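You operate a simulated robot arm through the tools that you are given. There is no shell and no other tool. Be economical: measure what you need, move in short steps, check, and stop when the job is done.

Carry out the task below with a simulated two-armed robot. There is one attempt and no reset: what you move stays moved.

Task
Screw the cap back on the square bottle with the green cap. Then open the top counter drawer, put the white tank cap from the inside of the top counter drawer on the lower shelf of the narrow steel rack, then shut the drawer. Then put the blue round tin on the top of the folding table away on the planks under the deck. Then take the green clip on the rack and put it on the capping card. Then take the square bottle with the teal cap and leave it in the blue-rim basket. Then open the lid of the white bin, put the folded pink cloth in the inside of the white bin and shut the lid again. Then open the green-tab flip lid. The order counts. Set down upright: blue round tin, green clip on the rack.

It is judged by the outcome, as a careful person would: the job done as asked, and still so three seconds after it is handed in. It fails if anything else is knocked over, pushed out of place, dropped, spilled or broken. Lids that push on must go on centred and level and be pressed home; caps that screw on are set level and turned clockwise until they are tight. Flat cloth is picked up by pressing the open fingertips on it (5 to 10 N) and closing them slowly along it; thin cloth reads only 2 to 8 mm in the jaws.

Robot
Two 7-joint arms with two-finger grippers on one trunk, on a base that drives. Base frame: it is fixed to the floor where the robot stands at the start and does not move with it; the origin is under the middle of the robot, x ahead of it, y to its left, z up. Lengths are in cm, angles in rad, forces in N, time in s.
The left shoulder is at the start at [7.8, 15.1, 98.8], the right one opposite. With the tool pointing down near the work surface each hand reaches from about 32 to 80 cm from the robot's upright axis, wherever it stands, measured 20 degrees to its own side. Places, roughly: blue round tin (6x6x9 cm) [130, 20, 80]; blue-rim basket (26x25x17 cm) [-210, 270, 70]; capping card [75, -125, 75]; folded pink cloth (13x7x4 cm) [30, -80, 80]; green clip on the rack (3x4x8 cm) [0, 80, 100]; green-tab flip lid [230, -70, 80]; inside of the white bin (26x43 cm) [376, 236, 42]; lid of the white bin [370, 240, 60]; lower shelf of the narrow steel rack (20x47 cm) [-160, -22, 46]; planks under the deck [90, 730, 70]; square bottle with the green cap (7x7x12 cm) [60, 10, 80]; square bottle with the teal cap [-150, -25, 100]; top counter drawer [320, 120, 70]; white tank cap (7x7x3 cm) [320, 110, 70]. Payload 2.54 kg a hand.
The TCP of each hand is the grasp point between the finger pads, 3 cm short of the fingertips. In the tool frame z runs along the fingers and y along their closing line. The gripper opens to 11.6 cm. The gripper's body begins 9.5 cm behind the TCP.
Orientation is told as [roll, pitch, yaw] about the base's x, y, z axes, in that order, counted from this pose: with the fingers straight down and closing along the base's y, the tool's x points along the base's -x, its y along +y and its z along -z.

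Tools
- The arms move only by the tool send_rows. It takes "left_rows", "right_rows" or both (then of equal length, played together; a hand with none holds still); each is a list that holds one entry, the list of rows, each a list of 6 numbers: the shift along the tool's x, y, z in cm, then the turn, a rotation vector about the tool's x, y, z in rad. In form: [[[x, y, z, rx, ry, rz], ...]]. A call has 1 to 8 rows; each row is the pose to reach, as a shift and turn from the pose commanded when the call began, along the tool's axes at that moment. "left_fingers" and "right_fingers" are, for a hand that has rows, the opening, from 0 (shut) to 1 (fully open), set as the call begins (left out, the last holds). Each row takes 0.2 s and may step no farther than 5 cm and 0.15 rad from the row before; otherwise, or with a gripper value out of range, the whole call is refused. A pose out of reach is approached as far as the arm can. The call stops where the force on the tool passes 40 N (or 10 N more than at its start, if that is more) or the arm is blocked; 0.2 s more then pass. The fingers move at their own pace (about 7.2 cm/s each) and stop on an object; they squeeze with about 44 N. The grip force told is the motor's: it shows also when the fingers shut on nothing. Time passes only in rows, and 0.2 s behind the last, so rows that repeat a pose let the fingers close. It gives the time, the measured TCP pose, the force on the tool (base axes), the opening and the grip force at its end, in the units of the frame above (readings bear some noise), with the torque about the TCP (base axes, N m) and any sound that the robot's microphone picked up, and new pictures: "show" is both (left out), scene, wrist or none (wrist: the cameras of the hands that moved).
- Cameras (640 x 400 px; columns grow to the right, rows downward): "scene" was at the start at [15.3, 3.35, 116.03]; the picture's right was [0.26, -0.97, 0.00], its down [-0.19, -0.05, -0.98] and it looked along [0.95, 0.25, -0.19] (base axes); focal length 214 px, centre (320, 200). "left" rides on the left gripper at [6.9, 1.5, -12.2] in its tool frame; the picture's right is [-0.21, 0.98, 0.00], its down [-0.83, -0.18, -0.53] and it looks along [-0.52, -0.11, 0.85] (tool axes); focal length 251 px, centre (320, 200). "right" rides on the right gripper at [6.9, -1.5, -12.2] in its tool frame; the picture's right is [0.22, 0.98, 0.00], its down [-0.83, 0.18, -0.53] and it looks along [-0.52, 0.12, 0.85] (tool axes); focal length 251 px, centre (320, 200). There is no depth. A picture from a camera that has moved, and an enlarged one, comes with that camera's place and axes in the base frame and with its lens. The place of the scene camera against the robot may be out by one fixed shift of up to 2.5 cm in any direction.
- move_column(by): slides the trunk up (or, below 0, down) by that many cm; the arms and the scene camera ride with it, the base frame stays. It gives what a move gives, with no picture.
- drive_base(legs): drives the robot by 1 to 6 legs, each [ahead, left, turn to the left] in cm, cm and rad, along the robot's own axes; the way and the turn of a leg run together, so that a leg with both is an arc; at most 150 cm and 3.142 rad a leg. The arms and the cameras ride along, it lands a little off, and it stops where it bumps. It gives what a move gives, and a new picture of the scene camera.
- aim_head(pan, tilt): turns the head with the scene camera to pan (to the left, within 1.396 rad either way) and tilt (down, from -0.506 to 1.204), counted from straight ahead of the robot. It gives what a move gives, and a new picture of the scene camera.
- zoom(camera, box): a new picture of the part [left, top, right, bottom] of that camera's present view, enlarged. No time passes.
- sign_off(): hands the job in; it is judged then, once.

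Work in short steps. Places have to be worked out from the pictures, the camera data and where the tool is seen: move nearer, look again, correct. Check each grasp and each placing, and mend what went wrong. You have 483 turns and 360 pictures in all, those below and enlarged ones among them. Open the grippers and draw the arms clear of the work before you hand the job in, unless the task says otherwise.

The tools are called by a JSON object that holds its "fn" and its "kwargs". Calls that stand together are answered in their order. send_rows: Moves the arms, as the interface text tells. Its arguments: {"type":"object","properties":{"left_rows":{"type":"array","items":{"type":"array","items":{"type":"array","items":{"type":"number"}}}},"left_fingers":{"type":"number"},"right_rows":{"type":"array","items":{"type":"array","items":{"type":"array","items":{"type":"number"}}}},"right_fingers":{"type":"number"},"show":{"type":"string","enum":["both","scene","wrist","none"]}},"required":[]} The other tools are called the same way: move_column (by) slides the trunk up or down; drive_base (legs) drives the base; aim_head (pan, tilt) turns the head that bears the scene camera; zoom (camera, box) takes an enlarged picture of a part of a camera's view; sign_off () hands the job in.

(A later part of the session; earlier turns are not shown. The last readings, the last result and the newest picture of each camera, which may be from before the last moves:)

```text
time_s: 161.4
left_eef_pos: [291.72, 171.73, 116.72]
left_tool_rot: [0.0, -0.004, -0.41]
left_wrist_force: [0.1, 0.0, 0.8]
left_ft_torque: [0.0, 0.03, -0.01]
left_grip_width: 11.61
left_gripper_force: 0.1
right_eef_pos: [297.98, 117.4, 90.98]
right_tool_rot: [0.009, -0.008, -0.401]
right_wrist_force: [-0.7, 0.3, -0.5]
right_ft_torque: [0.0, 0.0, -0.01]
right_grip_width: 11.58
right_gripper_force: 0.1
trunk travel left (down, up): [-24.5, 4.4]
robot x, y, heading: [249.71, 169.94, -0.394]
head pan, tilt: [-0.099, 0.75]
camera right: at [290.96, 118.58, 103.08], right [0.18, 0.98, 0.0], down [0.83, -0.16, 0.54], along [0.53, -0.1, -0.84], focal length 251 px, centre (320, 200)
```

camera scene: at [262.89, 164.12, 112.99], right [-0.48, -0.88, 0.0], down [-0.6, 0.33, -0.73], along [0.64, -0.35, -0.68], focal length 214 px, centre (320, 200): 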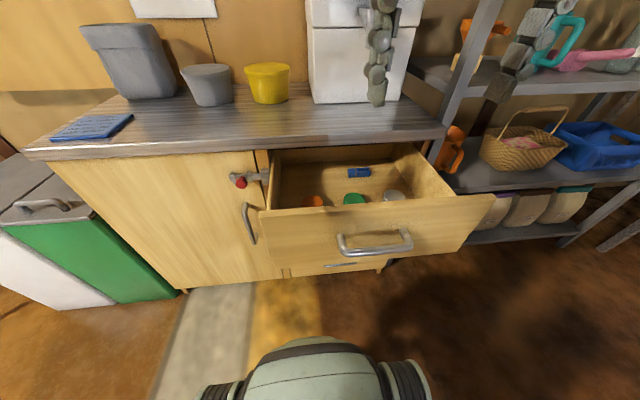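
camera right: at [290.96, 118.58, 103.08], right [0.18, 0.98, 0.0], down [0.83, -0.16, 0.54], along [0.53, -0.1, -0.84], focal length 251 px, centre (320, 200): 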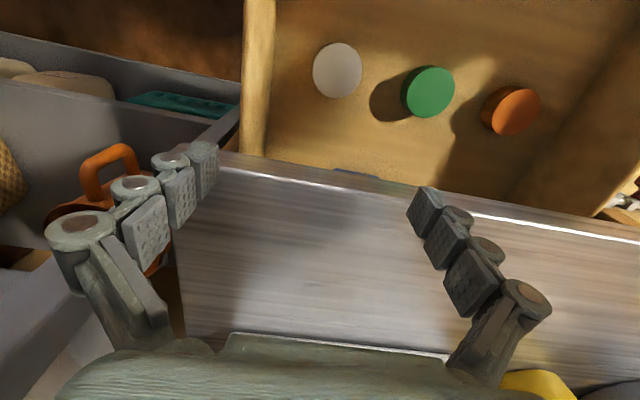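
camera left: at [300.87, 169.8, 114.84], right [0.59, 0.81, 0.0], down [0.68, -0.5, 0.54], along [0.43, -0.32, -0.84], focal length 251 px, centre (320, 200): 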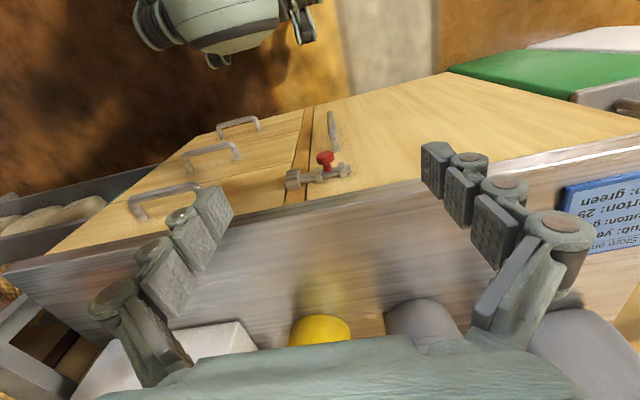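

The cap is at about [294.7, 120.2], 7 cm in front of the counter's edge. I move over it, tilt the hand slightly away from the counter, and go down partway.

{"fn": "send_rows", "kwargs": {"right_rows": [[[2, 0.7, -2, 0, -0.07, 0], [4.1, 1.3, -1, 0, -0.14, 0], [4.1, 1.3, 3, 0, -0.2, 0], [4.1, 1.3, 7, 0, -0.2, 0], [4.1, 1.3, 10, 0, -0.2, 0], [4.1, 1.3, 10, 0, -0.2, 0]]], "show": "wrist"}}

```text
time_s: 162.8
left_eef_pos: [291.75, 171.76, 116.81]
left_tool_rot: [-0.003, -0.003, -0.412]
left_wrist_force: [-0.7, 0.7, -0.3]
left_ft_torque: [0.0, -0.02, -0.01]
left_grip_width: 11.61
left_gripper_force: 0.1
right_eef_pos: [294.87, 120.27, 80.99]
right_tool_rot: [0.005, -0.211, -0.403]
right_wrist_force: [0.1, -0.1, -0.3]
right_ft_torque: [0.0, 0.01, 0.02]
right_grip_width: 11.61
right_gripper_force: 0.1
trunk travel left (down, up): [-24.5, 4.4]
robot x, y, heading: [250.05, 169.88, -0.404]
head pan, tilt: [-0.099, 0.75]
camera right: at [285.69, 122.37, 91.47], right [0.19, 0.98, -0.04], down [0.71, -0.11, 0.69], along [0.68, -0.16, -0.72], focal length 251 px, centre (320, 200)
```

right: 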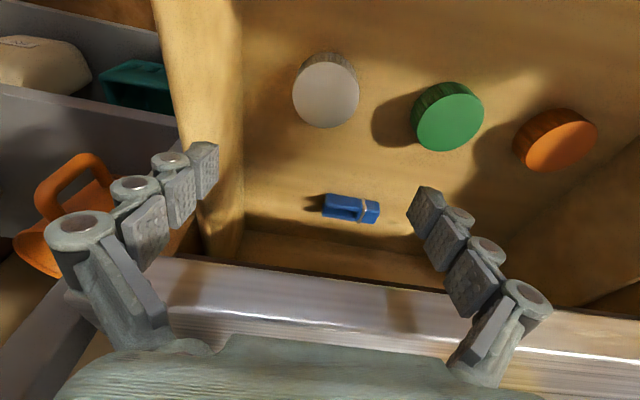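

The robot-right drawer wall is close, so I narrow the opening to 9 cm and lower to TCP z 68, centred on the cap.

{"fn": "send_rows", "kwargs": {"right_rows": [[[0, 0.3, 0, 0, 0, 0], [0.7, 0.5, 4.5, 0, 0, 0], [1.4, 0.5, 9, 0, 0, 0], [1.91, 0.5, 12.9, 0, 0, 0], [1.91, 0.5, 12.9, 0, 0, 0]]], "right_fingers": 0.77, "show": "wrist"}}

```text
time_s: 164.0
left_eef_pos: [291.78, 171.7, 116.74]
left_tool_rot: [-0.003, -0.004, -0.412]
left_wrist_force: [-0.1, 0.9, 0.2]
left_ft_torque: [-0.01, -0.02, -0.02]
left_grip_width: 11.58
left_gripper_force: 0.1
right_eef_pos: [295.85, 120.4, 67.9]
right_tool_rot: [0.006, -0.209, -0.403]
right_wrist_force: [-0.1, 1.3, 1.0]
right_ft_torque: [0.0, 0.04, -0.02]
right_grip_width: 8.95
right_gripper_force: 0.0
trunk travel left (down, up): [-24.5, 4.4]
robot x, y, heading: [249.84, 169.5, -0.403]
head pan, tilt: [-0.099, 0.75]
camera right: at [286.77, 122.56, 78.38], right [0.19, 0.98, -0.04], down [0.71, -0.11, 0.69], along [0.68, -0.16, -0.72], focal length 251 px, centre (320, 200)
```

right: 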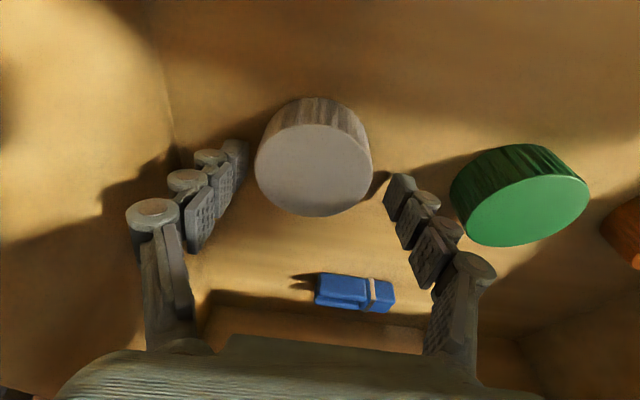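

Centred. I lower 1.2 cm more and close on the cap.

{"fn": "send_rows", "kwargs": {"right_rows": [[[0.25, 0, 1.2, 0, 0, 0], [0.25, 0, 1.2, 0, 0, 0]]], "show": "none"}}

{"fn": "send_rows", "kwargs": {"right_rows": [[[0, 0, 0, 0, 0, 0], [0, 0, 0, 0, 0, 0], [0, 0, 0, 0, 0, 0]]], "right_fingers": 0, "show": "wrist"}}

```text
time_s: 164.6
left_eef_pos: [291.54, 171.92, 116.95]
left_tool_rot: [-0.003, -0.008, -0.413]
left_wrist_force: [0.2, 1.1, -0.4]
left_ft_torque: [0.0, 0.01, -0.04]
left_grip_width: 11.6
left_gripper_force: 0.1
right_eef_pos: [296.02, 120.45, 67.37]
right_tool_rot: [0.005, -0.222, -0.404]
right_wrist_force: [-2.7, -5.2, 32.0]
right_ft_torque: [-0.33, 0.39, 0.05]
right_grip_width: 9.05
right_gripper_force: 20.5
trunk travel left (down, up): [-24.5, 4.4]
robot x, y, heading: [249.82, 169.78, -0.397]
head pan, tilt: [-0.099, 0.75]
```

```text
time_s: 164.9
left_eef_pos: [291.57, 171.75, 116.85]
left_tool_rot: [-0.004, -0.005, -0.413]
left_wrist_force: [1.1, 0.2, -0.3]
left_ft_torque: [0.02, 0.05, 0.05]
left_grip_width: 11.6
left_gripper_force: 0.2
right_eef_pos: [296.22, 119.79, 67.96]
right_tool_rot: [0.002, -0.237, -0.408]
right_wrist_force: [-0.7, -6.1, 30.0]
right_ft_torque: [-0.48, 0.38, 0.2]
right_grip_width: 6.0
right_gripper_force: 32.0
trunk travel left (down, up): [-24.5, 4.4]
robot x, y, heading: [250.04, 169.9, -0.398]
head pan, tilt: [-0.099, 0.75]
stopped in row 1 (right hand): the force on the tool passed its limit at 48 N (the readings are from after the stop); the commanded pose is now the measured one
camera right: at [286.87, 122.2, 78.27], right [0.2, 0.98, -0.05], down [0.69, -0.1, 0.71], along [0.69, -0.17, -0.7], focal length 251 px, centre (320, 200)
```

right: 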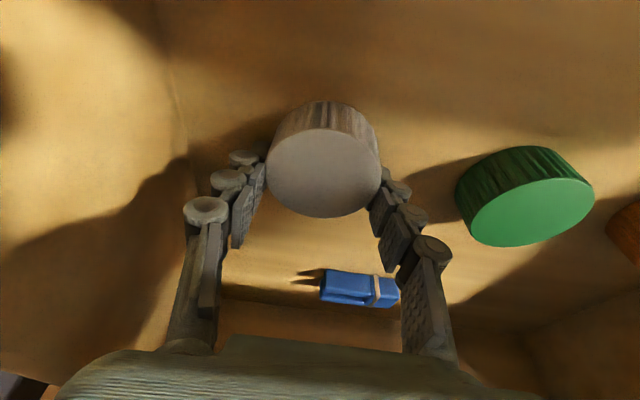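

The fingertips reached the drawer floor and the fingers closed on the cap (6 cm). I raise slightly to relieve the floor pressure and let them finish closing.

{"fn": "send_rows", "kwargs": {"right_rows": [[[0, 0, -0.3, 0, 0, 0], [0, 0, -0.3, 0, 0, 0], [0, 0, -0.3, 0, 0, 0]]], "right_fingers": 0, "show": "wrist"}}

```text
time_s: 165.7
left_eef_pos: [291.51, 171.82, 116.91]
left_tool_rot: [-0.003, -0.007, -0.415]
left_wrist_force: [-0.2, -0.7, -0.3]
left_ft_torque: [-0.01, -0.01, 0.02]
left_grip_width: 11.62
left_gripper_force: 0.0
right_eef_pos: [296.06, 119.93, 68.13]
right_tool_rot: [0.002, -0.228, -0.407]
right_wrist_force: [-3.1, -10.4, 31.4]
right_ft_torque: [-0.67, 0.38, 0.05]
right_grip_width: 5.94
right_gripper_force: 44.6
trunk travel left (down, up): [-24.5, 4.4]
robot x, y, heading: [250.08, 169.87, -0.402]
head pan, tilt: [-0.099, 0.75]
camera right: at [286.68, 122.3, 78.35], right [0.2, 0.98, -0.05], down [0.7, -0.11, 0.71], along [0.69, -0.17, -0.7], focal length 251 px, centre (320, 200)
```

right: 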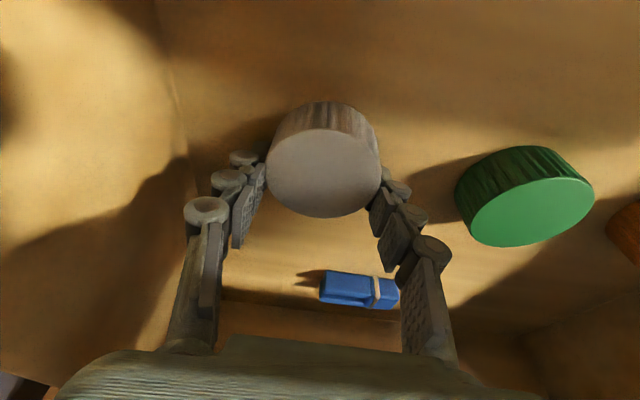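

Grip force is full at 5.9 cm. I lift 4 cm and check it comes along.

{"fn": "send_rows", "kwargs": {"right_rows": [[[-0.2, 0, -1.5, 0, 0, 0], [-0.6, 0, -4, 0, 0, 0], [-0.6, 0, -4, 0, 0, 0]]], "show": "wrist"}}

```text
time_s: 166.5
left_eef_pos: [291.68, 171.77, 116.75]
left_tool_rot: [-0.004, -0.003, -0.414]
left_wrist_force: [-1.3, 0.7, -0.3]
left_ft_torque: [0.0, -0.01, 0.0]
left_grip_width: 11.61
left_gripper_force: 0.1
right_eef_pos: [295.73, 120.2, 71.56]
right_tool_rot: [0.003, -0.221, -0.406]
right_wrist_force: [-0.1, 0.4, -0.4]
right_ft_torque: [0.04, 0.01, -0.01]
right_grip_width: 5.99
right_gripper_force: 44.2
trunk travel left (down, up): [-24.5, 4.4]
robot x, y, heading: [249.77, 169.61, -0.396]
head pan, tilt: [-0.099, 0.75]
camera right: at [286.41, 122.44, 81.9], right [0.19, 0.98, -0.04], down [0.7, -0.11, 0.7], along [0.68, -0.17, -0.71], focal length 251 px, centre (320, 200)
```

right: 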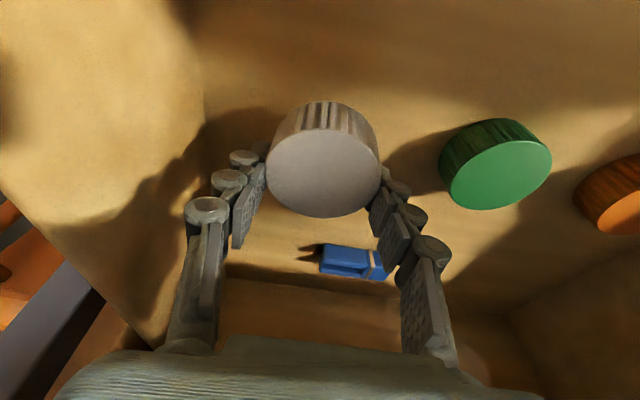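

The cap is held. I lift it straight out of the drawer and draw it back toward the robot.

{"fn": "send_rows", "kwargs": {"right_rows": [[[-1, 0, -4.6, 0, 0, 0], [-2, 0, -9.2, 0, 0, 0], [-3, 0, -13.8, 0, 0, 0], [-3.5, 0, -18.4, 0, 0, 0], [-2, 0, -23, 0, 0.03, 0], [1, 0, -26.6, 0, 0.08, 0], [4.6, 0, -29.6, 0, 0.15, 0], [9, 1, -31.5, 0, 0.21, 0]]], "show": "none"}}

{"fn": "send_rows", "kwargs": {"right_rows": [[[4.5, 1, 0, 0, 0, 0], [9, 2, 0, 0, 0, 0], [13.5, 3, 0, 0, 0, 0], [18, 4, 0, 0, 0, 0]]], "show": "wrist"}}

```text
time_s: 168.3
left_eef_pos: [291.56, 171.78, 116.8]
left_tool_rot: [-0.005, -0.005, -0.413]
left_wrist_force: [0.6, -0.2, -0.7]
left_ft_torque: [-0.02, -0.01, 0.04]
left_grip_width: 11.57
left_gripper_force: 0.0
right_eef_pos: [281.57, 127.27, 100.26]
right_tool_rot: [0.001, -0.008, -0.406]
right_wrist_force: [0.0, 0.1, -0.3]
right_ft_torque: [-0.01, -0.02, -0.01]
right_grip_width: 5.98
right_gripper_force: 44.1
trunk travel left (down, up): [-24.5, 4.4]
robot x, y, heading: [249.55, 169.23, -0.397]
head pan, tilt: [-0.099, 0.75]
```

```text
time_s: 169.3
left_eef_pos: [291.68, 171.65, 116.84]
left_tool_rot: [-0.002, -0.003, -0.413]
left_wrist_force: [-0.3, 0.7, -0.4]
left_ft_torque: [0.03, -0.02, 0.0]
left_grip_width: 11.61
left_gripper_force: 0.1
right_eef_pos: [266.68, 138.25, 100.13]
right_tool_rot: [0.005, -0.013, -0.407]
right_wrist_force: [-0.5, -0.2, -1.4]
right_ft_torque: [0.0, 0.01, -0.01]
right_grip_width: 5.97
right_gripper_force: 44.1
trunk travel left (down, up): [-24.5, 4.4]
robot x, y, heading: [249.43, 169.91, -0.406]
head pan, tilt: [-0.099, 0.75]
camera right: at [259.55, 139.55, 112.18], right [0.19, 0.98, 0.0], down [0.82, -0.16, 0.54], along [0.53, -0.1, -0.84], focal length 251 px, centre (320, 200)
```

right: 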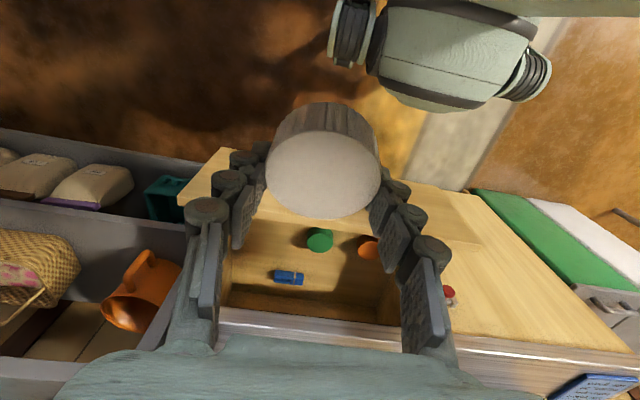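

Now I carry the cap to the narrow steel rack by the way I came. I back off, turn right, and drive along the aisle, checking partway.

{"fn": "aim_head", "kwargs": {"pan": 0, "tilt": 0.4}}

{"fn": "drive_base", "kwargs": {"legs": [[-15, 0, 0], [0, 0, -1.565], [140, 26, 0], [100, 0, 0]]}}

```text
time_s: 170.2
left_eef_pos: [291.68, 171.71, 116.78]
left_tool_rot: [-0.004, -0.004, -0.413]
left_wrist_force: [-0.5, 0.3, 0.1]
left_ft_torque: [0.03, 0.01, -0.01]
left_grip_width: 11.62
left_gripper_force: 0.1
right_eef_pos: [266.68, 138.14, 100.01]
right_tool_rot: [0.004, -0.01, -0.407]
right_wrist_force: [-0.3, -0.8, -1.1]
right_ft_torque: [0.0, 0.0, 0.0]
right_grip_width: 5.96
right_gripper_force: 43.6
trunk travel left (down, up): [-24.5, 4.4]
robot x, y, heading: [249.65, 169.58, -0.402]
head pan, tilt: [0.0, 0.4]
camera scene: at [264.08, 164.48, 116.1], right [-0.39, -0.92, 0.0], down [-0.36, 0.15, -0.92], along [0.85, -0.36, -0.39], focal length 214 px, centre (320, 200)
```

scene: 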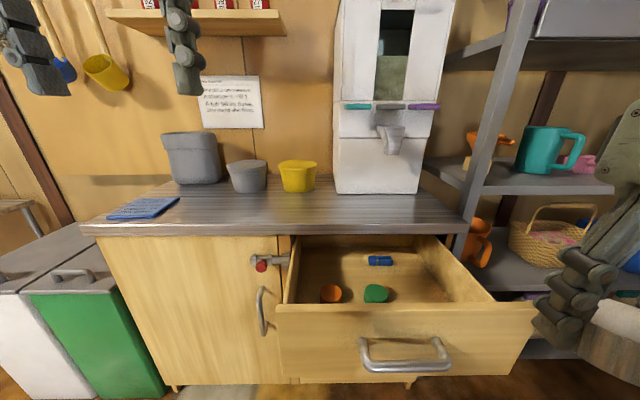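

```text
time_s: 174.3
left_eef_pos: [252.39, 131.0, 116.77]
left_tool_rot: [-0.003, -0.005, -1.541]
left_wrist_force: [-0.5, 0.6, -0.3]
left_ft_torque: [0.02, 0.03, 0.0]
left_grip_width: 11.61
left_gripper_force: 0.1
right_eef_pos: [211.36, 139.18, 100.09]
right_tool_rot: [0.003, -0.012, -1.535]
right_wrist_force: [0.6, -0.6, -0.4]
right_ft_torque: [-0.04, 0.02, 0.02]
right_grip_width: 5.95
right_gripper_force: 44.4
trunk travel left (down, up): [-24.5, 4.4]
robot x, y, heading: [232.75, 167.64, -1.53]
head pan, tilt: [0.0, 0.4]
stopped in leg 2: the robot was blocked; the commanded pose is now the measured one
camera scene: at [232.95, 152.92, 116.1], right [-1.0, -0.04, 0.0], down [-0.02, 0.39, -0.92], along [0.04, -0.92, -0.39], focal length 214 px, centre (320, 200)
```

scene: 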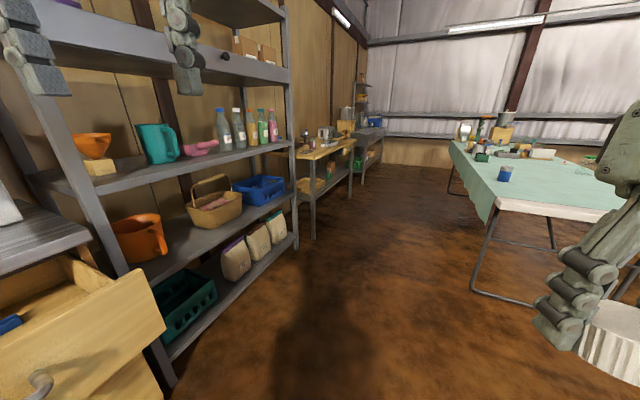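

The robot bumped something while turning, probably the open drawer's side or the cart. I move 12 cm to the robot's right, away from the drawer, and look down-left.

{"fn": "drive_base", "kwargs": {"legs": [[0, -12, 0]]}}

{"fn": "aim_head", "kwargs": {"pan": 1.2, "tilt": 0.7}}

```text
time_s: 176.1
left_eef_pos: [240.73, 130.58, 116.82]
left_tool_rot: [-0.003, -0.006, -1.541]
left_wrist_force: [-1.0, -0.2, -0.4]
left_ft_torque: [-0.01, -0.01, 0.0]
left_grip_width: 11.58
left_gripper_force: 0.1
right_eef_pos: [199.82, 138.57, 100.12]
right_tool_rot: [0.003, -0.013, -1.533]
right_wrist_force: [-0.4, 0.2, -0.6]
right_ft_torque: [0.0, 0.01, -0.02]
right_grip_width: 5.94
right_gripper_force: 43.4
trunk travel left (down, up): [-24.5, 4.4]
robot x, y, heading: [221.06, 167.74, -1.525]
head pan, tilt: [0.0, 0.4]
camera scene: at [221.14, 152.44, 116.11], right [-1.0, -0.04, 0.0], down [-0.02, 0.39, -0.92], along [0.04, -0.92, -0.39], focal length 214 px, centre (320, 200)
```

scene: 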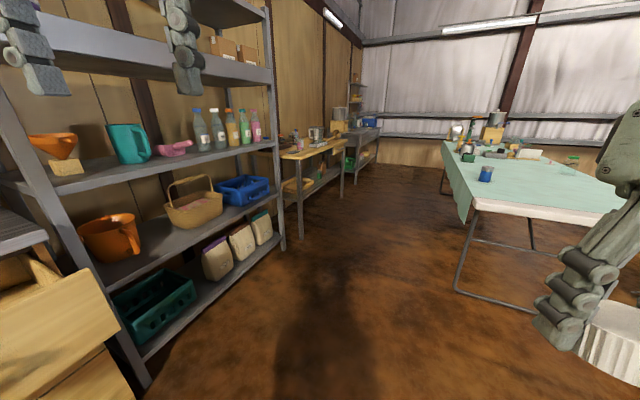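

```text
time_s: 177.5
left_eef_pos: [240.84, 130.62, 116.87]
left_tool_rot: [-0.003, -0.003, -1.538]
left_wrist_force: [-0.5, -0.2, 0.0]
left_ft_torque: [0.0, -0.02, 0.0]
left_grip_width: 11.6
left_gripper_force: 0.1
right_eef_pos: [199.68, 138.68, 100.09]
right_tool_rot: [0.003, -0.011, -1.532]
right_wrist_force: [-1.1, 0.2, -0.4]
right_ft_torque: [0.02, -0.02, 0.01]
right_grip_width: 5.96
right_gripper_force: 43.4
trunk travel left (down, up): [-24.5, 4.4]
robot x, y, heading: [220.77, 167.56, -1.526]
head pan, tilt: [1.201, 0.7]
camera scene: at [228.8, 158.98, 113.43], right [-0.32, -0.95, 0.0], down [-0.61, 0.21, -0.77], along [0.72, -0.24, -0.64], focal length 214 px, centre (320, 200)
```

scene: 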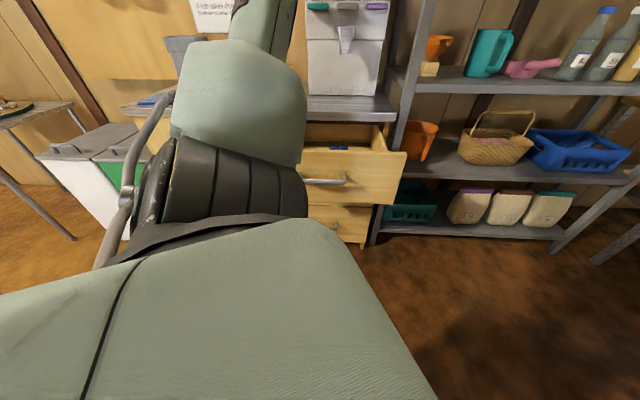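

The drawer remains open as it was. I drive 60 cm ahead on the present heading, then turn along the aisle.

{"fn": "aim_head", "kwargs": {"pan": 0, "tilt": 0.4}}

{"fn": "drive_base", "kwargs": {"legs": [[60, 0, 0], [0, 0, -0.45], [130, 8, 0]]}}

```text
time_s: 178.9
left_eef_pos: [240.71, 130.52, 116.83]
left_tool_rot: [-0.005, -0.005, -1.54]
left_wrist_force: [-0.3, 0.6, 0.1]
left_ft_torque: [0.02, 0.0, -0.01]
left_grip_width: 11.59
left_gripper_force: 0.1
right_eef_pos: [199.77, 138.64, 100.12]
right_tool_rot: [0.003, -0.011, -1.531]
right_wrist_force: [0.2, -0.1, -0.1]
right_ft_torque: [-0.02, -0.01, 0.06]
right_grip_width: 5.94
right_gripper_force: 44.2
trunk travel left (down, up): [-24.5, 4.4]
robot x, y, heading: [221.21, 167.64, -1.523]
head pan, tilt: [0.0, 0.4]
camera scene: at [221.17, 152.44, 116.11], right [-1.0, -0.05, 0.0], down [-0.02, 0.39, -0.92], along [0.04, -0.92, -0.39], focal length 214 px, centre (320, 200)
```

scene: 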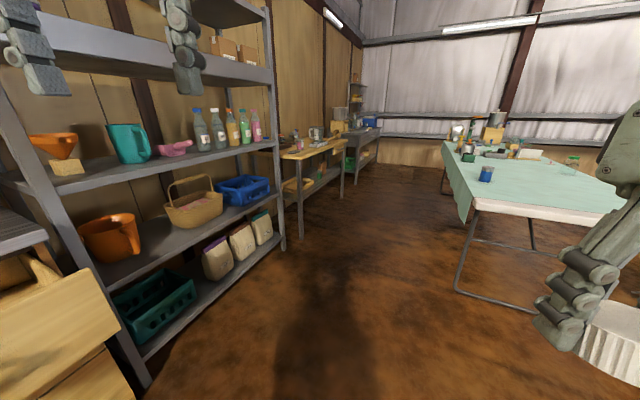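

```text
time_s: 189.7
left_eef_pos: [178.86, -55.56, 116.95]
left_tool_rot: [-0.005, -0.005, -2.012]
left_wrist_force: [0.6, -0.1, 0.2]
left_ft_torque: [-0.02, -0.02, 0.01]
left_grip_width: 11.59
left_gripper_force: 0.2
right_eef_pos: [146.17, -29.59, 100.04]
right_tool_rot: [0.003, -0.01, -2.005]
right_wrist_force: [-0.6, -0.2, 0.0]
right_ft_torque: [-0.02, 0.0, -0.01]
right_grip_width: 5.93
right_gripper_force: 43.9
trunk travel left (down, up): [-24.5, 4.4]
robot x, y, heading: [178.12, -13.37, -2.0]
head pan, tilt: [0.0, 0.4]
camera scene: at [170.95, -27.13, 116.11], right [-0.91, 0.41, 0.0], down [0.16, 0.35, -0.92], along [-0.38, -0.84, -0.39], focal length 214 px, centre (320, 200)
```

scene: 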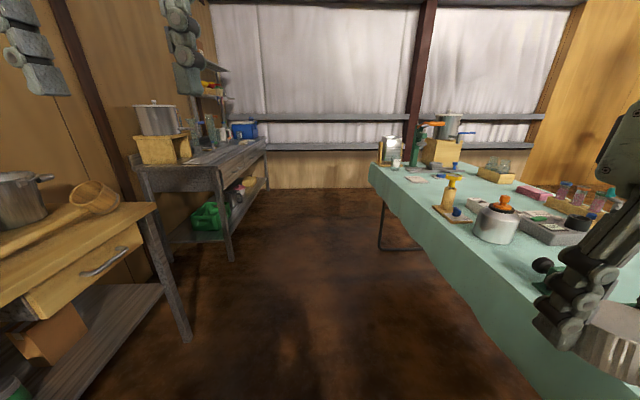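

Good. On to the end of the aisle, then turn right around the table's end.

{"fn": "drive_base", "kwargs": {"legs": [[0, 0, 0.02], [125, 3, 0], [125, 0, 0], [0, 0, -1.565]]}}

```text
time_s: 206.2
left_eef_pos: [42.56, -248.28, 116.93]
left_tool_rot: [-0.004, -0.005, 2.743]
left_wrist_force: [0.1, -0.1, 0.7]
left_ft_torque: [0.01, -0.02, 0.0]
left_grip_width: 11.6
left_gripper_force: 0.0
right_eef_pos: [67.1, -214.29, 100.17]
right_tool_rot: [0.003, -0.012, 2.752]
right_wrist_force: [-0.1, -0.4, -0.9]
right_ft_torque: [0.0, 0.01, 0.03]
right_grip_width: 5.94
right_gripper_force: 44.6
trunk travel left (down, up): [-24.5, 4.4]
robot x, y, heading: [84.67, -245.47, 2.761]
head pan, tilt: [0.0, 0.4]
camera scene: at [69.1, -238.66, 116.11], right [0.37, 0.93, 0.0], down [0.36, -0.15, -0.92], along [-0.85, 0.34, -0.39], focal length 214 px, centre (320, 200)
```

scene: 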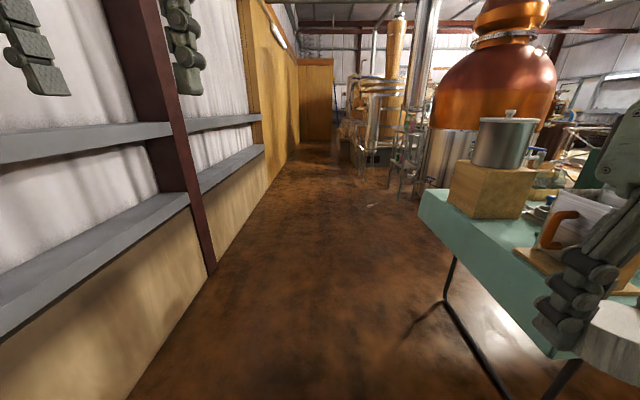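

The narrow steel rack is visible beside the copper still. I drive ahead 170 cm past the table end.

{"fn": "drive_base", "kwargs": {"legs": [[85, 0, 0], [85, 0, 0]]}}

{"fn": "zoom", "kwargs": {"camera": "scene", "box": [300, 40, 640, 290]}}

```text
time_s: 214.8
left_eef_pos: [-114.17, -185.32, 116.83]
left_tool_rot: [-0.003, -0.007, 2.744]
left_wrist_force: [0.5, 0.3, 0.4]
left_ft_torque: [0.0, 0.0, -0.01]
left_grip_width: 11.58
left_gripper_force: 0.1
right_eef_pos: [-89.67, -151.38, 100.01]
right_tool_rot: [0.004, -0.011, 2.752]
right_wrist_force: [-0.1, 1.0, -0.4]
right_ft_torque: [0.02, 0.01, 0.01]
right_grip_width: 5.95
right_gripper_force: 44.2
trunk travel left (down, up): [-24.5, 4.4]
robot x, y, heading: [-72.25, -182.21, 2.755]
head pan, tilt: [0.0, 0.4]
camera scene: at [-87.66, -175.67, 116.11], right [0.37, 0.93, 0.0], down [0.36, -0.15, -0.92], along [-0.85, 0.34, -0.39], focal length 214 px, centre (320, 200)
```

scene: 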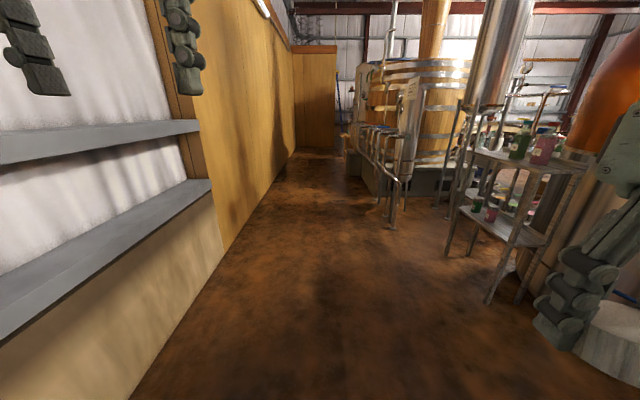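

```text
1.60 times, centred on (470, 165) of scene
camera zoom: at [-87.66, -175.67, 116.11], right [0.37, 0.93, 0.0], down [0.36, -0.15, -0.92], along [-0.85, 0.34, -0.39], focal length 343 px, centre (80, 256)
```

zoom: 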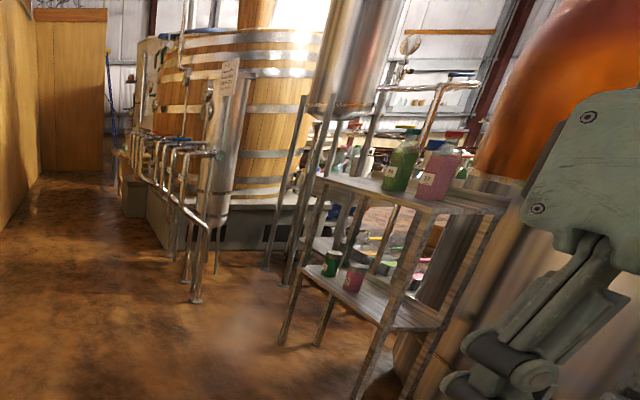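

The rack's long side faces me from the aisle side; its front edge is at l≈-91 with cans on the left of the lower shelf and free space on the right. I drive in front of it and turn to face it.

{"fn": "drive_base", "kwargs": {"legs": [[74, 0, 0], [74, 0, 0], [0, 0, -1.59], [25, 0, 0]]}}

```text
time_s: 227.8
left_eef_pos: [-203.08, -63.41, 116.79]
left_tool_rot: [-0.003, -0.005, 1.18]
left_wrist_force: [0.2, -0.1, -0.4]
left_ft_torque: [-0.01, 0.0, -0.01]
left_grip_width: 11.6
left_gripper_force: 0.1
right_eef_pos: [-168.89, -87.75, 99.97]
right_tool_rot: [0.003, -0.012, 1.185]
right_wrist_force: [0.1, 0.6, -0.4]
right_ft_torque: [-0.03, 0.01, -0.01]
right_grip_width: 5.94
right_gripper_force: 44.0
trunk travel left (down, up): [-24.5, 4.4]
robot x, y, heading: [-200.23, -105.31, 1.193]
head pan, tilt: [0.0, 0.4]
camera scene: at [-194.74, -89.46, 116.1], right [0.93, -0.37, 0.0], down [-0.14, -0.36, -0.92], along [0.34, 0.86, -0.39], focal length 214 px, centre (320, 200)
```

scene: 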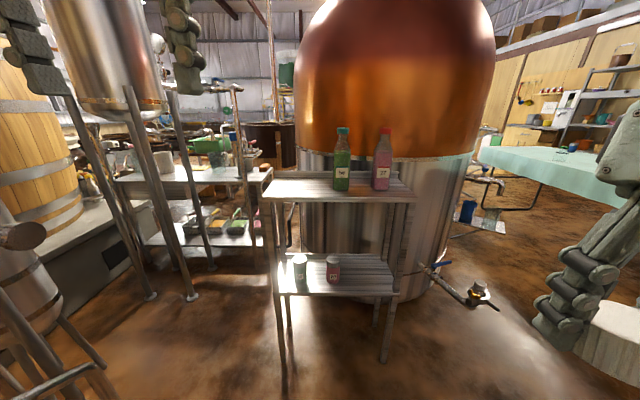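

The free spot on the lower shelf is about [-149, -28]. I drive 33 cm closer and lower the trunk 10 cm.

{"fn": "drive_base", "kwargs": {"legs": [[0, 0, -0.03], [33, 0, 0]]}}

{"fn": "send_rows", "kwargs": {"left_rows": [[[4, 0, -2, 0, 0, 0], [8, 0, -2, 0, 0, 0]]], "show": "none"}}

{"fn": "move_column", "kwargs": {"by": -12}}

```text
time_s: 230.3
left_eef_pos: [-189.32, -33.01, 116.82]
left_tool_rot: [-0.003, -0.005, 1.158]
left_wrist_force: [0.6, 0.4, 0.0]
left_ft_torque: [-0.02, 0.02, -0.02]
left_grip_width: 11.62
left_gripper_force: 0.0
right_eef_pos: [-155.68, -57.99, 100.1]
right_tool_rot: [0.003, -0.012, 1.169]
right_wrist_force: [-0.1, -0.3, -0.4]
right_ft_torque: [0.01, 0.0, 0.01]
right_grip_width: 5.89
right_gripper_force: 44.3
trunk travel left (down, up): [-24.5, 4.4]
robot x, y, heading: [-186.77, -75.15, 1.169]
head pan, tilt: [0.0, 0.4]
camera scene: at [-181.52, -59.21, 116.1], right [0.92, -0.39, 0.0], down [-0.15, -0.36, -0.92], along [0.36, 0.85, -0.39], focal length 214 px, centre (320, 200)
```

scene: 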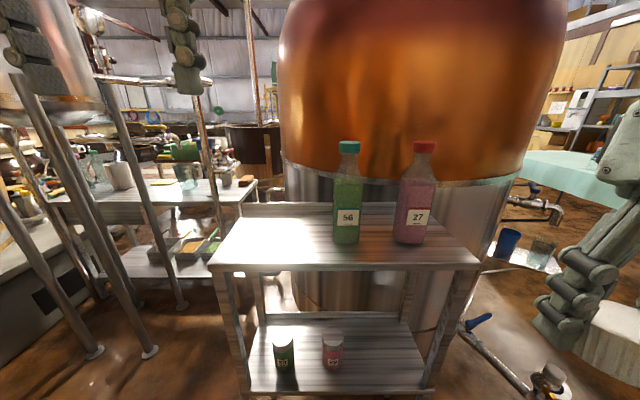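

```text
time_s: 230.9
left_eef_pos: [-192.55, -40.45, 118.63]
left_tool_rot: [-0.004, -0.005, 1.158]
left_wrist_force: [0.1, -0.1, 0.6]
left_ft_torque: [0.0, 0.0, 0.0]
left_grip_width: 11.61
left_gripper_force: 0.1
right_eef_pos: [-155.7, -57.98, 100.07]
right_tool_rot: [0.003, -0.012, 1.168]
right_wrist_force: [-0.6, 0.2, 0.3]
right_ft_torque: [-0.01, -0.01, 0.01]
right_grip_width: 5.93
right_gripper_force: 43.7
trunk travel left (down, up): [-24.5, 4.4]
robot x, y, heading: [-187.51, -74.88, 1.173]
head pan, tilt: [0.0, 0.4]
```

```text
time_s: 232.4
left_eef_pos: [-192.55, -40.15, 106.61]
left_tool_rot: [-0.003, -0.005, 1.159]
left_wrist_force: [0.9, -0.4, -0.8]
left_ft_torque: [0.01, 0.01, 0.0]
left_grip_width: 11.62
left_gripper_force: 0.0
right_eef_pos: [-155.7, -58.04, 88.16]
right_tool_rot: [0.004, -0.012, 1.168]
right_wrist_force: [1.0, -0.4, -0.2]
right_ft_torque: [0.01, -0.01, 0.0]
right_grip_width: 5.93
right_gripper_force: 43.9
trunk travel left (down, up): [-12.5, 16.4]
robot x, y, heading: [-187.38, -75.09, 1.173]
head pan, tilt: [0.0, 0.4]
```

I tilt the hand as it was at the grasp (so the cap is level), and lower it in front of the shelf opening.

{"fn": "send_rows", "kwargs": {"right_rows": [[[0, 0.8, 4.5, 0, -0.05, 0], [0, 1.6, 9, 0, -0.1, 0], [0, 2.4, 13.5, 0, -0.15, 0], [0, 3.2, 18, 0, -0.21, 0], [0, 4, 22.5, 0, -0.21, 0], [0, 5, 27, 0, -0.21, 0], [0, 5, 27, 0, -0.21, 0]]], "show": "both"}}

```text
time_s: 234.0
left_eef_pos: [-192.59, -40.37, 106.67]
left_tool_rot: [-0.004, -0.006, 1.158]
left_wrist_force: [0.6, -0.5, -0.3]
left_ft_torque: [-0.01, 0.03, -0.01]
left_grip_width: 11.6
left_gripper_force: 0.0
right_eef_pos: [-158.85, -47.29, 59.15]
right_tool_rot: [0.005, -0.223, 1.168]
right_wrist_force: [-1.4, -0.3, 0.0]
right_ft_torque: [0.01, 0.01, 0.01]
right_grip_width: 5.94
right_gripper_force: 44.1
right hand out of reach, approached as far as the arm can: row 2, 3, 4, 5, 6, 7
trunk travel left (down, up): [-12.5, 16.4]
robot x, y, heading: [-187.18, -74.97, 1.171]
head pan, tilt: [0.0, 0.4]
camera scene: at [-181.54, -59.25, 104.11], right [0.92, -0.39, 0.0], down [-0.15, -0.36, -0.92], along [0.36, 0.85, -0.39], focal length 214 px, centre (320, 200)
camera right: at [-161.17, -56.6, 69.51], right [-0.98, 0.19, -0.04], down [0.11, 0.7, 0.7], along [0.16, 0.68, -0.71], focal length 251 px, centre (320, 200)
```

scene: 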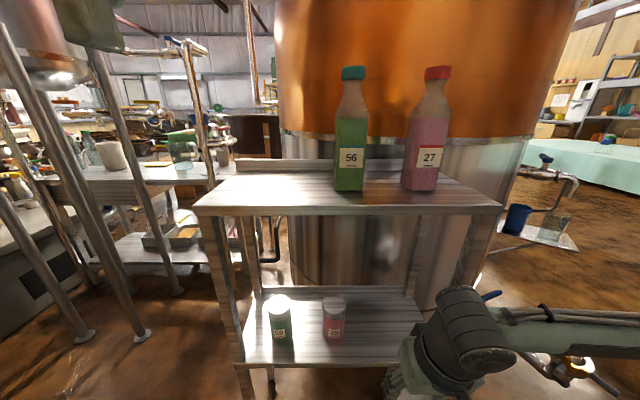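
right: 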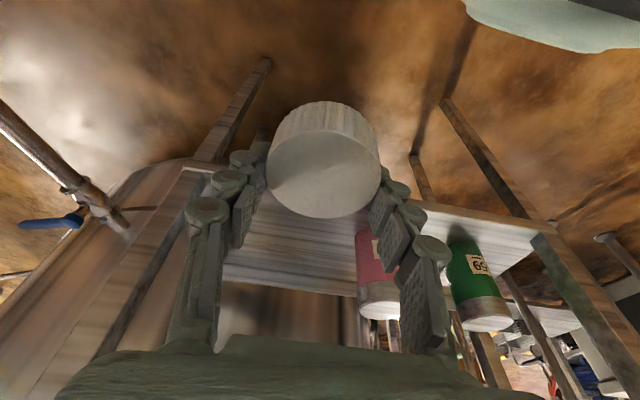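

Clear. I move forward into the shelf gap about 22 cm, staying above the shelf.

{"fn": "send_rows", "kwargs": {"right_rows": [[[-4.4, -0.5, 1, 0, 0, 0], [-8.8, -1, 2, 0, 0, 0], [-13.2, -1.5, 3, 0, 0, 0], [-17.6, -2, 4, 0, 0, 0], [-21.9, -2, 4.95, 0, 0, 0], [-21.9, -2, 4.95, 0, 0, 0]]], "show": "both"}}

```text
time_s: 235.4
left_eef_pos: [-192.54, -40.28, 106.71]
left_tool_rot: [-0.004, -0.005, 1.16]
left_wrist_force: [0.8, 0.7, 0.0]
left_ft_torque: [0.0, 0.0, 0.01]
left_grip_width: 11.6
left_gripper_force: 0.1
right_eef_pos: [-148.39, -27.39, 59.02]
right_tool_rot: [0.003, -0.221, 1.168]
right_wrist_force: [1.1, 0.0, -1.0]
right_ft_torque: [-0.01, 0.01, 0.01]
right_grip_width: 5.91
right_gripper_force: 44.2
trunk travel left (down, up): [-12.5, 16.4]
robot x, y, heading: [-187.24, -75.05, 1.171]
head pan, tilt: [0.0, 0.4]
camera scene: at [-181.54, -59.25, 104.11], right [0.92, -0.39, 0.0], down [-0.15, -0.36, -0.92], along [0.36, 0.85, -0.39], focal length 214 px, centre (320, 200)
camera right: at [-150.67, -36.7, 69.43], right [-0.98, 0.19, -0.04], down [0.1, 0.7, 0.7], along [0.17, 0.69, -0.71], focal length 251 px, centre (320, 200)
```

scene: 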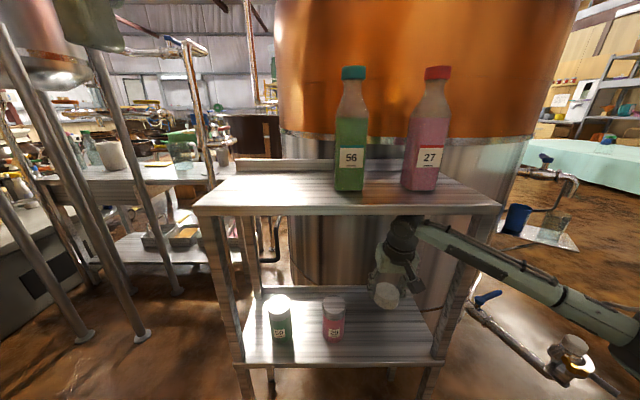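
right: 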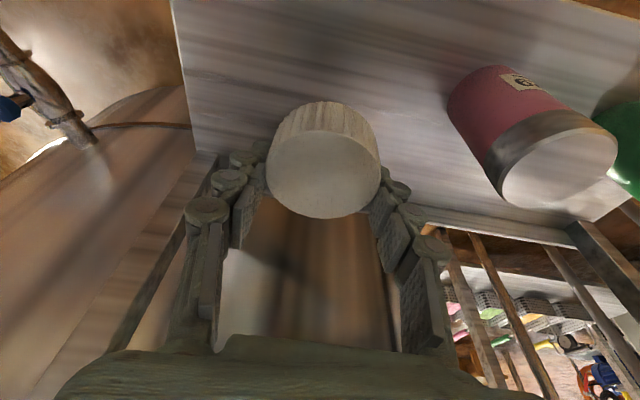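

The cap hangs above a free part of the shelf. I lower 8 cm, then in small steps until contact.

{"fn": "send_rows", "kwargs": {"right_rows": [[[0.9, 0, 3.9, 0, 0, 0], [1.6, 0, 7, 0, 0, 0], [1.8, 0, 8, 0, 0, 0], [1.9, 0, 8.5, 0, 0, 0]]], "show": "none"}}

```text
time_s: 236.4
left_eef_pos: [-192.47, -40.22, 106.73]
left_tool_rot: [-0.005, -0.004, 1.158]
left_wrist_force: [0.3, 0.0, -0.5]
left_ft_torque: [0.01, 0.0, -0.03]
left_grip_width: 11.61
left_gripper_force: 0.0
right_eef_pos: [-148.25, -27.28, 50.38]
right_tool_rot: [0.003, -0.223, 1.167]
right_wrist_force: [0.3, -0.3, -0.2]
right_ft_torque: [0.0, -0.02, 0.01]
right_grip_width: 5.93
right_gripper_force: 44.3
trunk travel left (down, up): [-12.5, 16.4]
robot x, y, heading: [-187.2, -74.87, 1.174]
head pan, tilt: [0.0, 0.4]
```

{"fn": "send_rows", "kwargs": {"right_rows": [[[0.11, 0, 0.5, 0, 0, 0], [0.22, 0, 1, 0, 0, 0]]], "show": "none"}}

{"fn": "zoom", "kwargs": {"camera": "right", "box": [160, 40, 480, 240]}}

```text
time_s: 237.0
left_eef_pos: [-192.47, -40.33, 106.66]
left_tool_rot: [-0.005, -0.006, 1.159]
left_wrist_force: [0.2, -0.1, -0.1]
left_ft_torque: [0.01, 0.02, 0.01]
left_grip_width: 11.6
left_gripper_force: 0.1
right_eef_pos: [-148.36, -27.34, 49.46]
right_tool_rot: [0.004, -0.221, 1.166]
right_wrist_force: [-0.3, 0.2, 0.0]
right_ft_torque: [-0.01, -0.02, 0.01]
right_grip_width: 5.94
right_gripper_force: 44.4
trunk travel left (down, up): [-12.5, 16.4]
robot x, y, heading: [-187.56, -75.05, 1.169]
head pan, tilt: [0.0, 0.4]
```

```text
2.00 times, centred on (320, 140) of right
camera zoom: at [-150.66, -36.68, 59.69], right [-0.98, 0.19, -0.04], down [0.11, 0.7, 0.7], along [0.17, 0.68, -0.71], focal length 503 px, centre (320, 320)
```

zoom: 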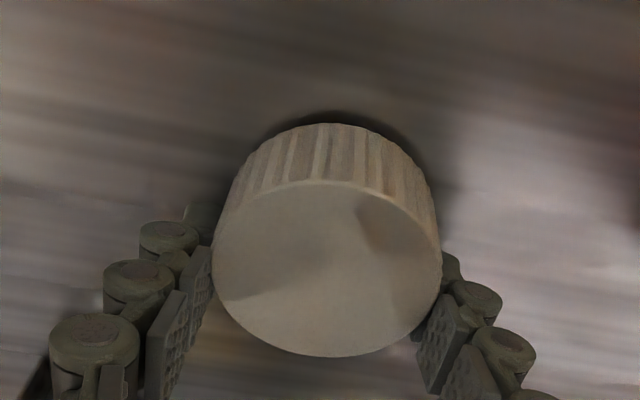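

The contact shadow is close. A bit lower still.

{"fn": "send_rows", "kwargs": {"right_rows": [[[0.07, 0, 0.3, 0, 0, 0], [0.14, 0, 0.6, 0, 0, 0]]], "show": "none"}}

{"fn": "send_rows", "kwargs": {"right_rows": [[[0.07, 0, 0.3, 0, 0, 0], [0.14, 0, 0.6, 0, 0, 0]]], "show": "none"}}

```text
time_s: 237.6
left_eef_pos: [-192.68, -40.36, 106.65]
left_tool_rot: [-0.003, -0.007, 1.159]
left_wrist_force: [-0.2, -1.1, 0.0]
left_ft_torque: [0.05, 0.03, 0.0]
left_grip_width: 11.57
left_gripper_force: 0.1
right_eef_pos: [-148.43, -27.44, 48.98]
right_tool_rot: [0.004, -0.226, 1.166]
right_wrist_force: [0.0, -1.7, 11.5]
right_ft_torque: [-0.04, -0.32, 0.0]
right_grip_width: 5.93
right_gripper_force: 43.8
trunk travel left (down, up): [-12.5, 16.4]
robot x, y, heading: [-187.73, -75.13, 1.174]
head pan, tilt: [0.0, 0.4]
```

```text
time_s: 238.2
left_eef_pos: [-192.62, -40.5, 106.71]
left_tool_rot: [-0.004, -0.008, 1.158]
left_wrist_force: [0.6, 0.0, -0.4]
left_ft_torque: [0.01, -0.04, 0.02]
left_grip_width: 11.6
left_gripper_force: 0.1
right_eef_pos: [-148.33, -27.19, 49.01]
right_tool_rot: [0.005, -0.234, 1.165]
right_wrist_force: [-2.8, -5.5, 17.1]
right_ft_torque: [-0.42, -0.45, -0.22]
right_grip_width: 5.92
right_gripper_force: 44.3
trunk travel left (down, up): [-12.5, 16.4]
robot x, y, heading: [-187.13, -74.88, 1.173]
head pan, tilt: [0.0, 0.4]
stopped in row 2 (right hand): the force on the tool passed its limit at 43 N (the readings are from after the stop); the commanded pose is now the measured one
```

The cap rests on the shelf. I open the fingers and lift off.

{"fn": "send_rows", "kwargs": {"right_rows": [[[0, 0, -0.1, 0, 0, 0], [0, 0, -0.1, 0, 0, 0], [0, 0, -0.1, 0, 0, 0]]], "right_fingers": 0.76, "show": "none"}}

{"fn": "send_rows", "kwargs": {"right_rows": [[[-0.6, 0, -2.5, 0, 0, 0], [-1.5, 0, -6.5, 0, 0, 0], [-1.7, 0, -7.5, 0, 0, 0]]], "show": "wrist"}}

```text
time_s: 239.0
left_eef_pos: [-192.54, -40.32, 106.58]
left_tool_rot: [-0.003, -0.004, 1.16]
left_wrist_force: [-0.9, 0.9, -0.4]
left_ft_torque: [-0.01, 0.0, 0.01]
left_grip_width: 11.62
left_gripper_force: 0.0
right_eef_pos: [-148.35, -27.41, 48.61]
right_tool_rot: [0.003, -0.227, 1.166]
right_wrist_force: [0.0, 0.3, 0.8]
right_ft_torque: [0.0, -0.03, 0.02]
right_grip_width: 8.81
right_gripper_force: 0.0
trunk travel left (down, up): [-12.5, 16.4]
robot x, y, heading: [-187.05, -74.83, 1.176]
head pan, tilt: [0.0, 0.4]
```

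```text
time_s: 239.8
left_eef_pos: [-192.57, -40.44, 106.58]
left_tool_rot: [-0.003, -0.005, 1.158]
left_wrist_force: [0.1, 1.4, -0.5]
left_ft_torque: [0.03, 0.0, -0.01]
left_grip_width: 11.59
left_gripper_force: 0.0
right_eef_pos: [-148.58, -27.38, 56.45]
right_tool_rot: [0.004, -0.227, 1.166]
right_wrist_force: [-0.2, -0.1, 0.8]
right_ft_torque: [0.0, -0.03, -0.02]
right_grip_width: 8.81
right_gripper_force: 0.0
trunk travel left (down, up): [-12.5, 16.4]
robot x, y, heading: [-187.03, -74.98, 1.172]
head pan, tilt: [0.0, 0.4]
camera right: at [-150.77, -36.8, 66.77], right [-0.98, 0.19, -0.04], down [0.1, 0.7, 0.71], along [0.17, 0.69, -0.71], focal length 251 px, centre (320, 200)
```

right: 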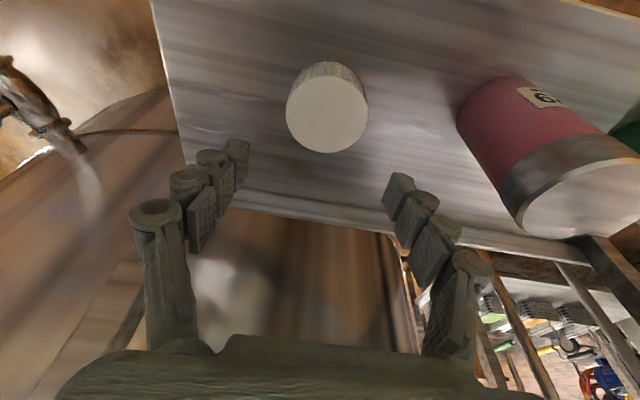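

The white cap stands flat on the lower shelf. I draw the hand back out and restore it to the carrying pose.

{"fn": "send_rows", "kwargs": {"right_rows": [[[4.4, 0, -1, 0, 0, 0], [8.8, 0, -2, 0, 0, 0], [13.2, 0, -3, 0, 0, 0], [17.6, 0, -4, 0, 0, 0], [21.9, 0, -5, 0, 0, 0], [25, 0, -5.6, 0, 0, 0]]], "show": "none"}}

{"fn": "drive_base", "kwargs": {"legs": [[-35, 0, 0]]}}

{"fn": "send_rows", "kwargs": {"right_rows": [[[0, 0, -4.5, 0, 0.06, 0], [0, 0, -9, 0, 0.12, 0], [0, 0, -13.5, 0, 0.18, 0], [0, 0, -18, 0, 0.22, 0], [0, 0, -22.5, 0, 0.22, 0], [0, 0, -27, 0, 0.22, 0]]], "show": "none"}}

{"fn": "move_column", "kwargs": {"by": 12}}

```text
time_s: 241.2
left_eef_pos: [-192.44, -40.34, 106.63]
left_tool_rot: [-0.004, -0.007, 1.158]
left_wrist_force: [0.2, -0.5, 0.8]
left_ft_torque: [0.0, -0.01, -0.01]
left_grip_width: 11.61
left_gripper_force: 0.1
right_eef_pos: [-158.0, -48.88, 55.44]
right_tool_rot: [0.003, -0.227, 1.164]
right_wrist_force: [-0.2, -1.4, -0.3]
right_ft_torque: [0.0, 0.02, 0.0]
right_grip_width: 8.81
right_gripper_force: 0.1
right hand out of reach, approached as far as the arm can: row 6
trunk travel left (down, up): [-12.5, 16.4]
robot x, y, heading: [-187.36, -74.99, 1.172]
head pan, tilt: [0.0, 0.4]
```

```text
time_s: 243.5
left_eef_pos: [-205.74, -72.18, 106.62]
left_tool_rot: [-0.003, -0.006, 1.153]
left_wrist_force: [-0.4, -0.9, 1.0]
left_ft_torque: [0.0, -0.01, -0.01]
left_grip_width: 11.61
left_gripper_force: 0.0
right_eef_pos: [-171.29, -80.72, 55.45]
right_tool_rot: [0.002, -0.224, 1.161]
right_wrist_force: [0.6, 0.4, 1.0]
right_ft_torque: [-0.02, 0.04, -0.01]
right_grip_width: 8.83
right_gripper_force: 0.0
trunk travel left (down, up): [-12.5, 16.4]
robot x, y, heading: [-200.65, -106.86, 1.169]
head pan, tilt: [0.0, 0.4]
camera scene: at [-194.92, -91.11, 104.11], right [0.92, -0.39, 0.0], down [-0.15, -0.36, -0.92], along [0.36, 0.85, -0.39], focal length 214 px, centre (320, 200)
```

scene: 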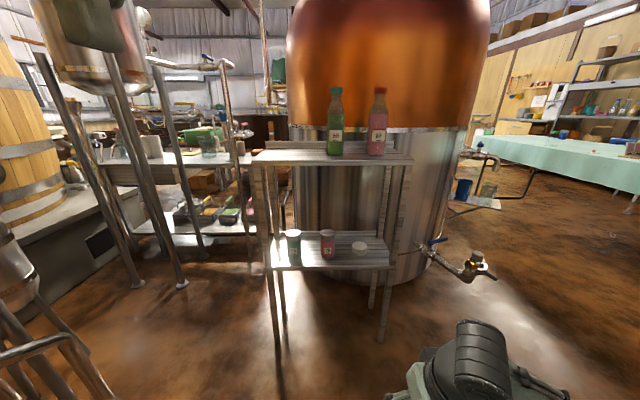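

```text
time_s: 244.9
left_eef_pos: [-205.83, -72.14, 106.59]
left_tool_rot: [-0.003, -0.004, 1.154]
left_wrist_force: [-0.3, 0.2, -0.4]
left_ft_torque: [0.0, 0.01, -0.02]
left_grip_width: 11.6
left_gripper_force: 0.2
right_eef_pos: [-173.5, -86.41, 81.72]
right_tool_rot: [0.002, -0.006, 1.16]
right_wrist_force: [0.0, 0.1, 0.5]
right_ft_torque: [0.02, 0.04, 0.01]
right_grip_width: 8.85
right_gripper_force: 0.0
right hand out of reach, approached as far as the arm can: row 1, 2, 3
trunk travel left (down, up): [-12.5, 16.4]
robot x, y, heading: [-200.94, -106.78, 1.167]
head pan, tilt: [0.0, 0.4]
```

```text
time_s: 246.4
left_eef_pos: [-205.82, -72.15, 118.59]
left_tool_rot: [-0.003, -0.005, 1.154]
left_wrist_force: [-0.6, -0.8, -0.2]
left_ft_torque: [-0.02, 0.0, 0.01]
left_grip_width: 11.57
left_gripper_force: 0.1
right_eef_pos: [-173.51, -86.24, 93.64]
right_tool_rot: [0.004, -0.006, 1.161]
right_wrist_force: [-0.3, -0.3, 0.2]
right_ft_torque: [0.03, 0.02, -0.03]
right_grip_width: 8.82
right_gripper_force: 0.0
trunk travel left (down, up): [-24.5, 4.4]
robot x, y, heading: [-200.59, -106.92, 1.165]
head pan, tilt: [0.0, 0.4]
```

Now back to shut the drawer: return around the table's right end to the aisle.

{"fn": "drive_base", "kwargs": {"legs": [[0, 0, -1.575], [100, -15, 0], [105, 0, 0], [105, 0, 0], [0, 0, 1.57]]}}

```text
time_s: 269.6
left_eef_pos: [73.4, -212.61, 118.68]
left_tool_rot: [-0.003, -0.004, 1.139]
left_wrist_force: [-0.6, 1.0, -0.2]
left_ft_torque: [0.01, -0.03, 0.02]
left_grip_width: 11.61
left_gripper_force: 0.1
right_eef_pos: [105.42, -227.34, 93.67]
right_tool_rot: [0.003, -0.005, 1.148]
right_wrist_force: [0.6, -0.2, -0.5]
right_ft_torque: [0.0, 0.01, 0.01]
right_grip_width: 8.82
right_gripper_force: 0.1
trunk travel left (down, up): [-24.5, 4.4]
robot x, y, heading: [77.88, -247.7, 1.155]
head pan, tilt: [0.0, 0.4]
camera scene: at [83.95, -231.71, 116.11], right [0.91, -0.41, 0.0], down [-0.16, -0.36, -0.92], along [0.37, 0.84, -0.39], focal length 214 px, centre (320, 200)
```

scene: 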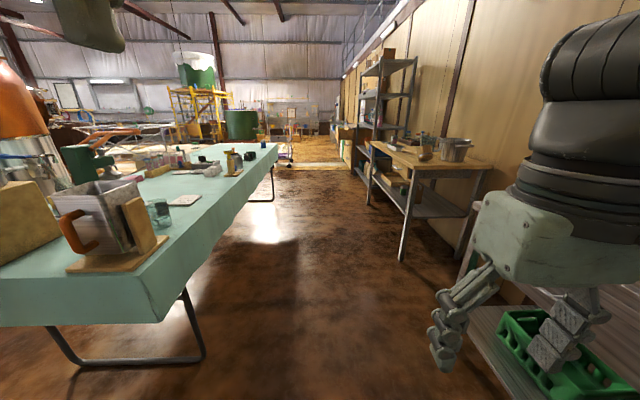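

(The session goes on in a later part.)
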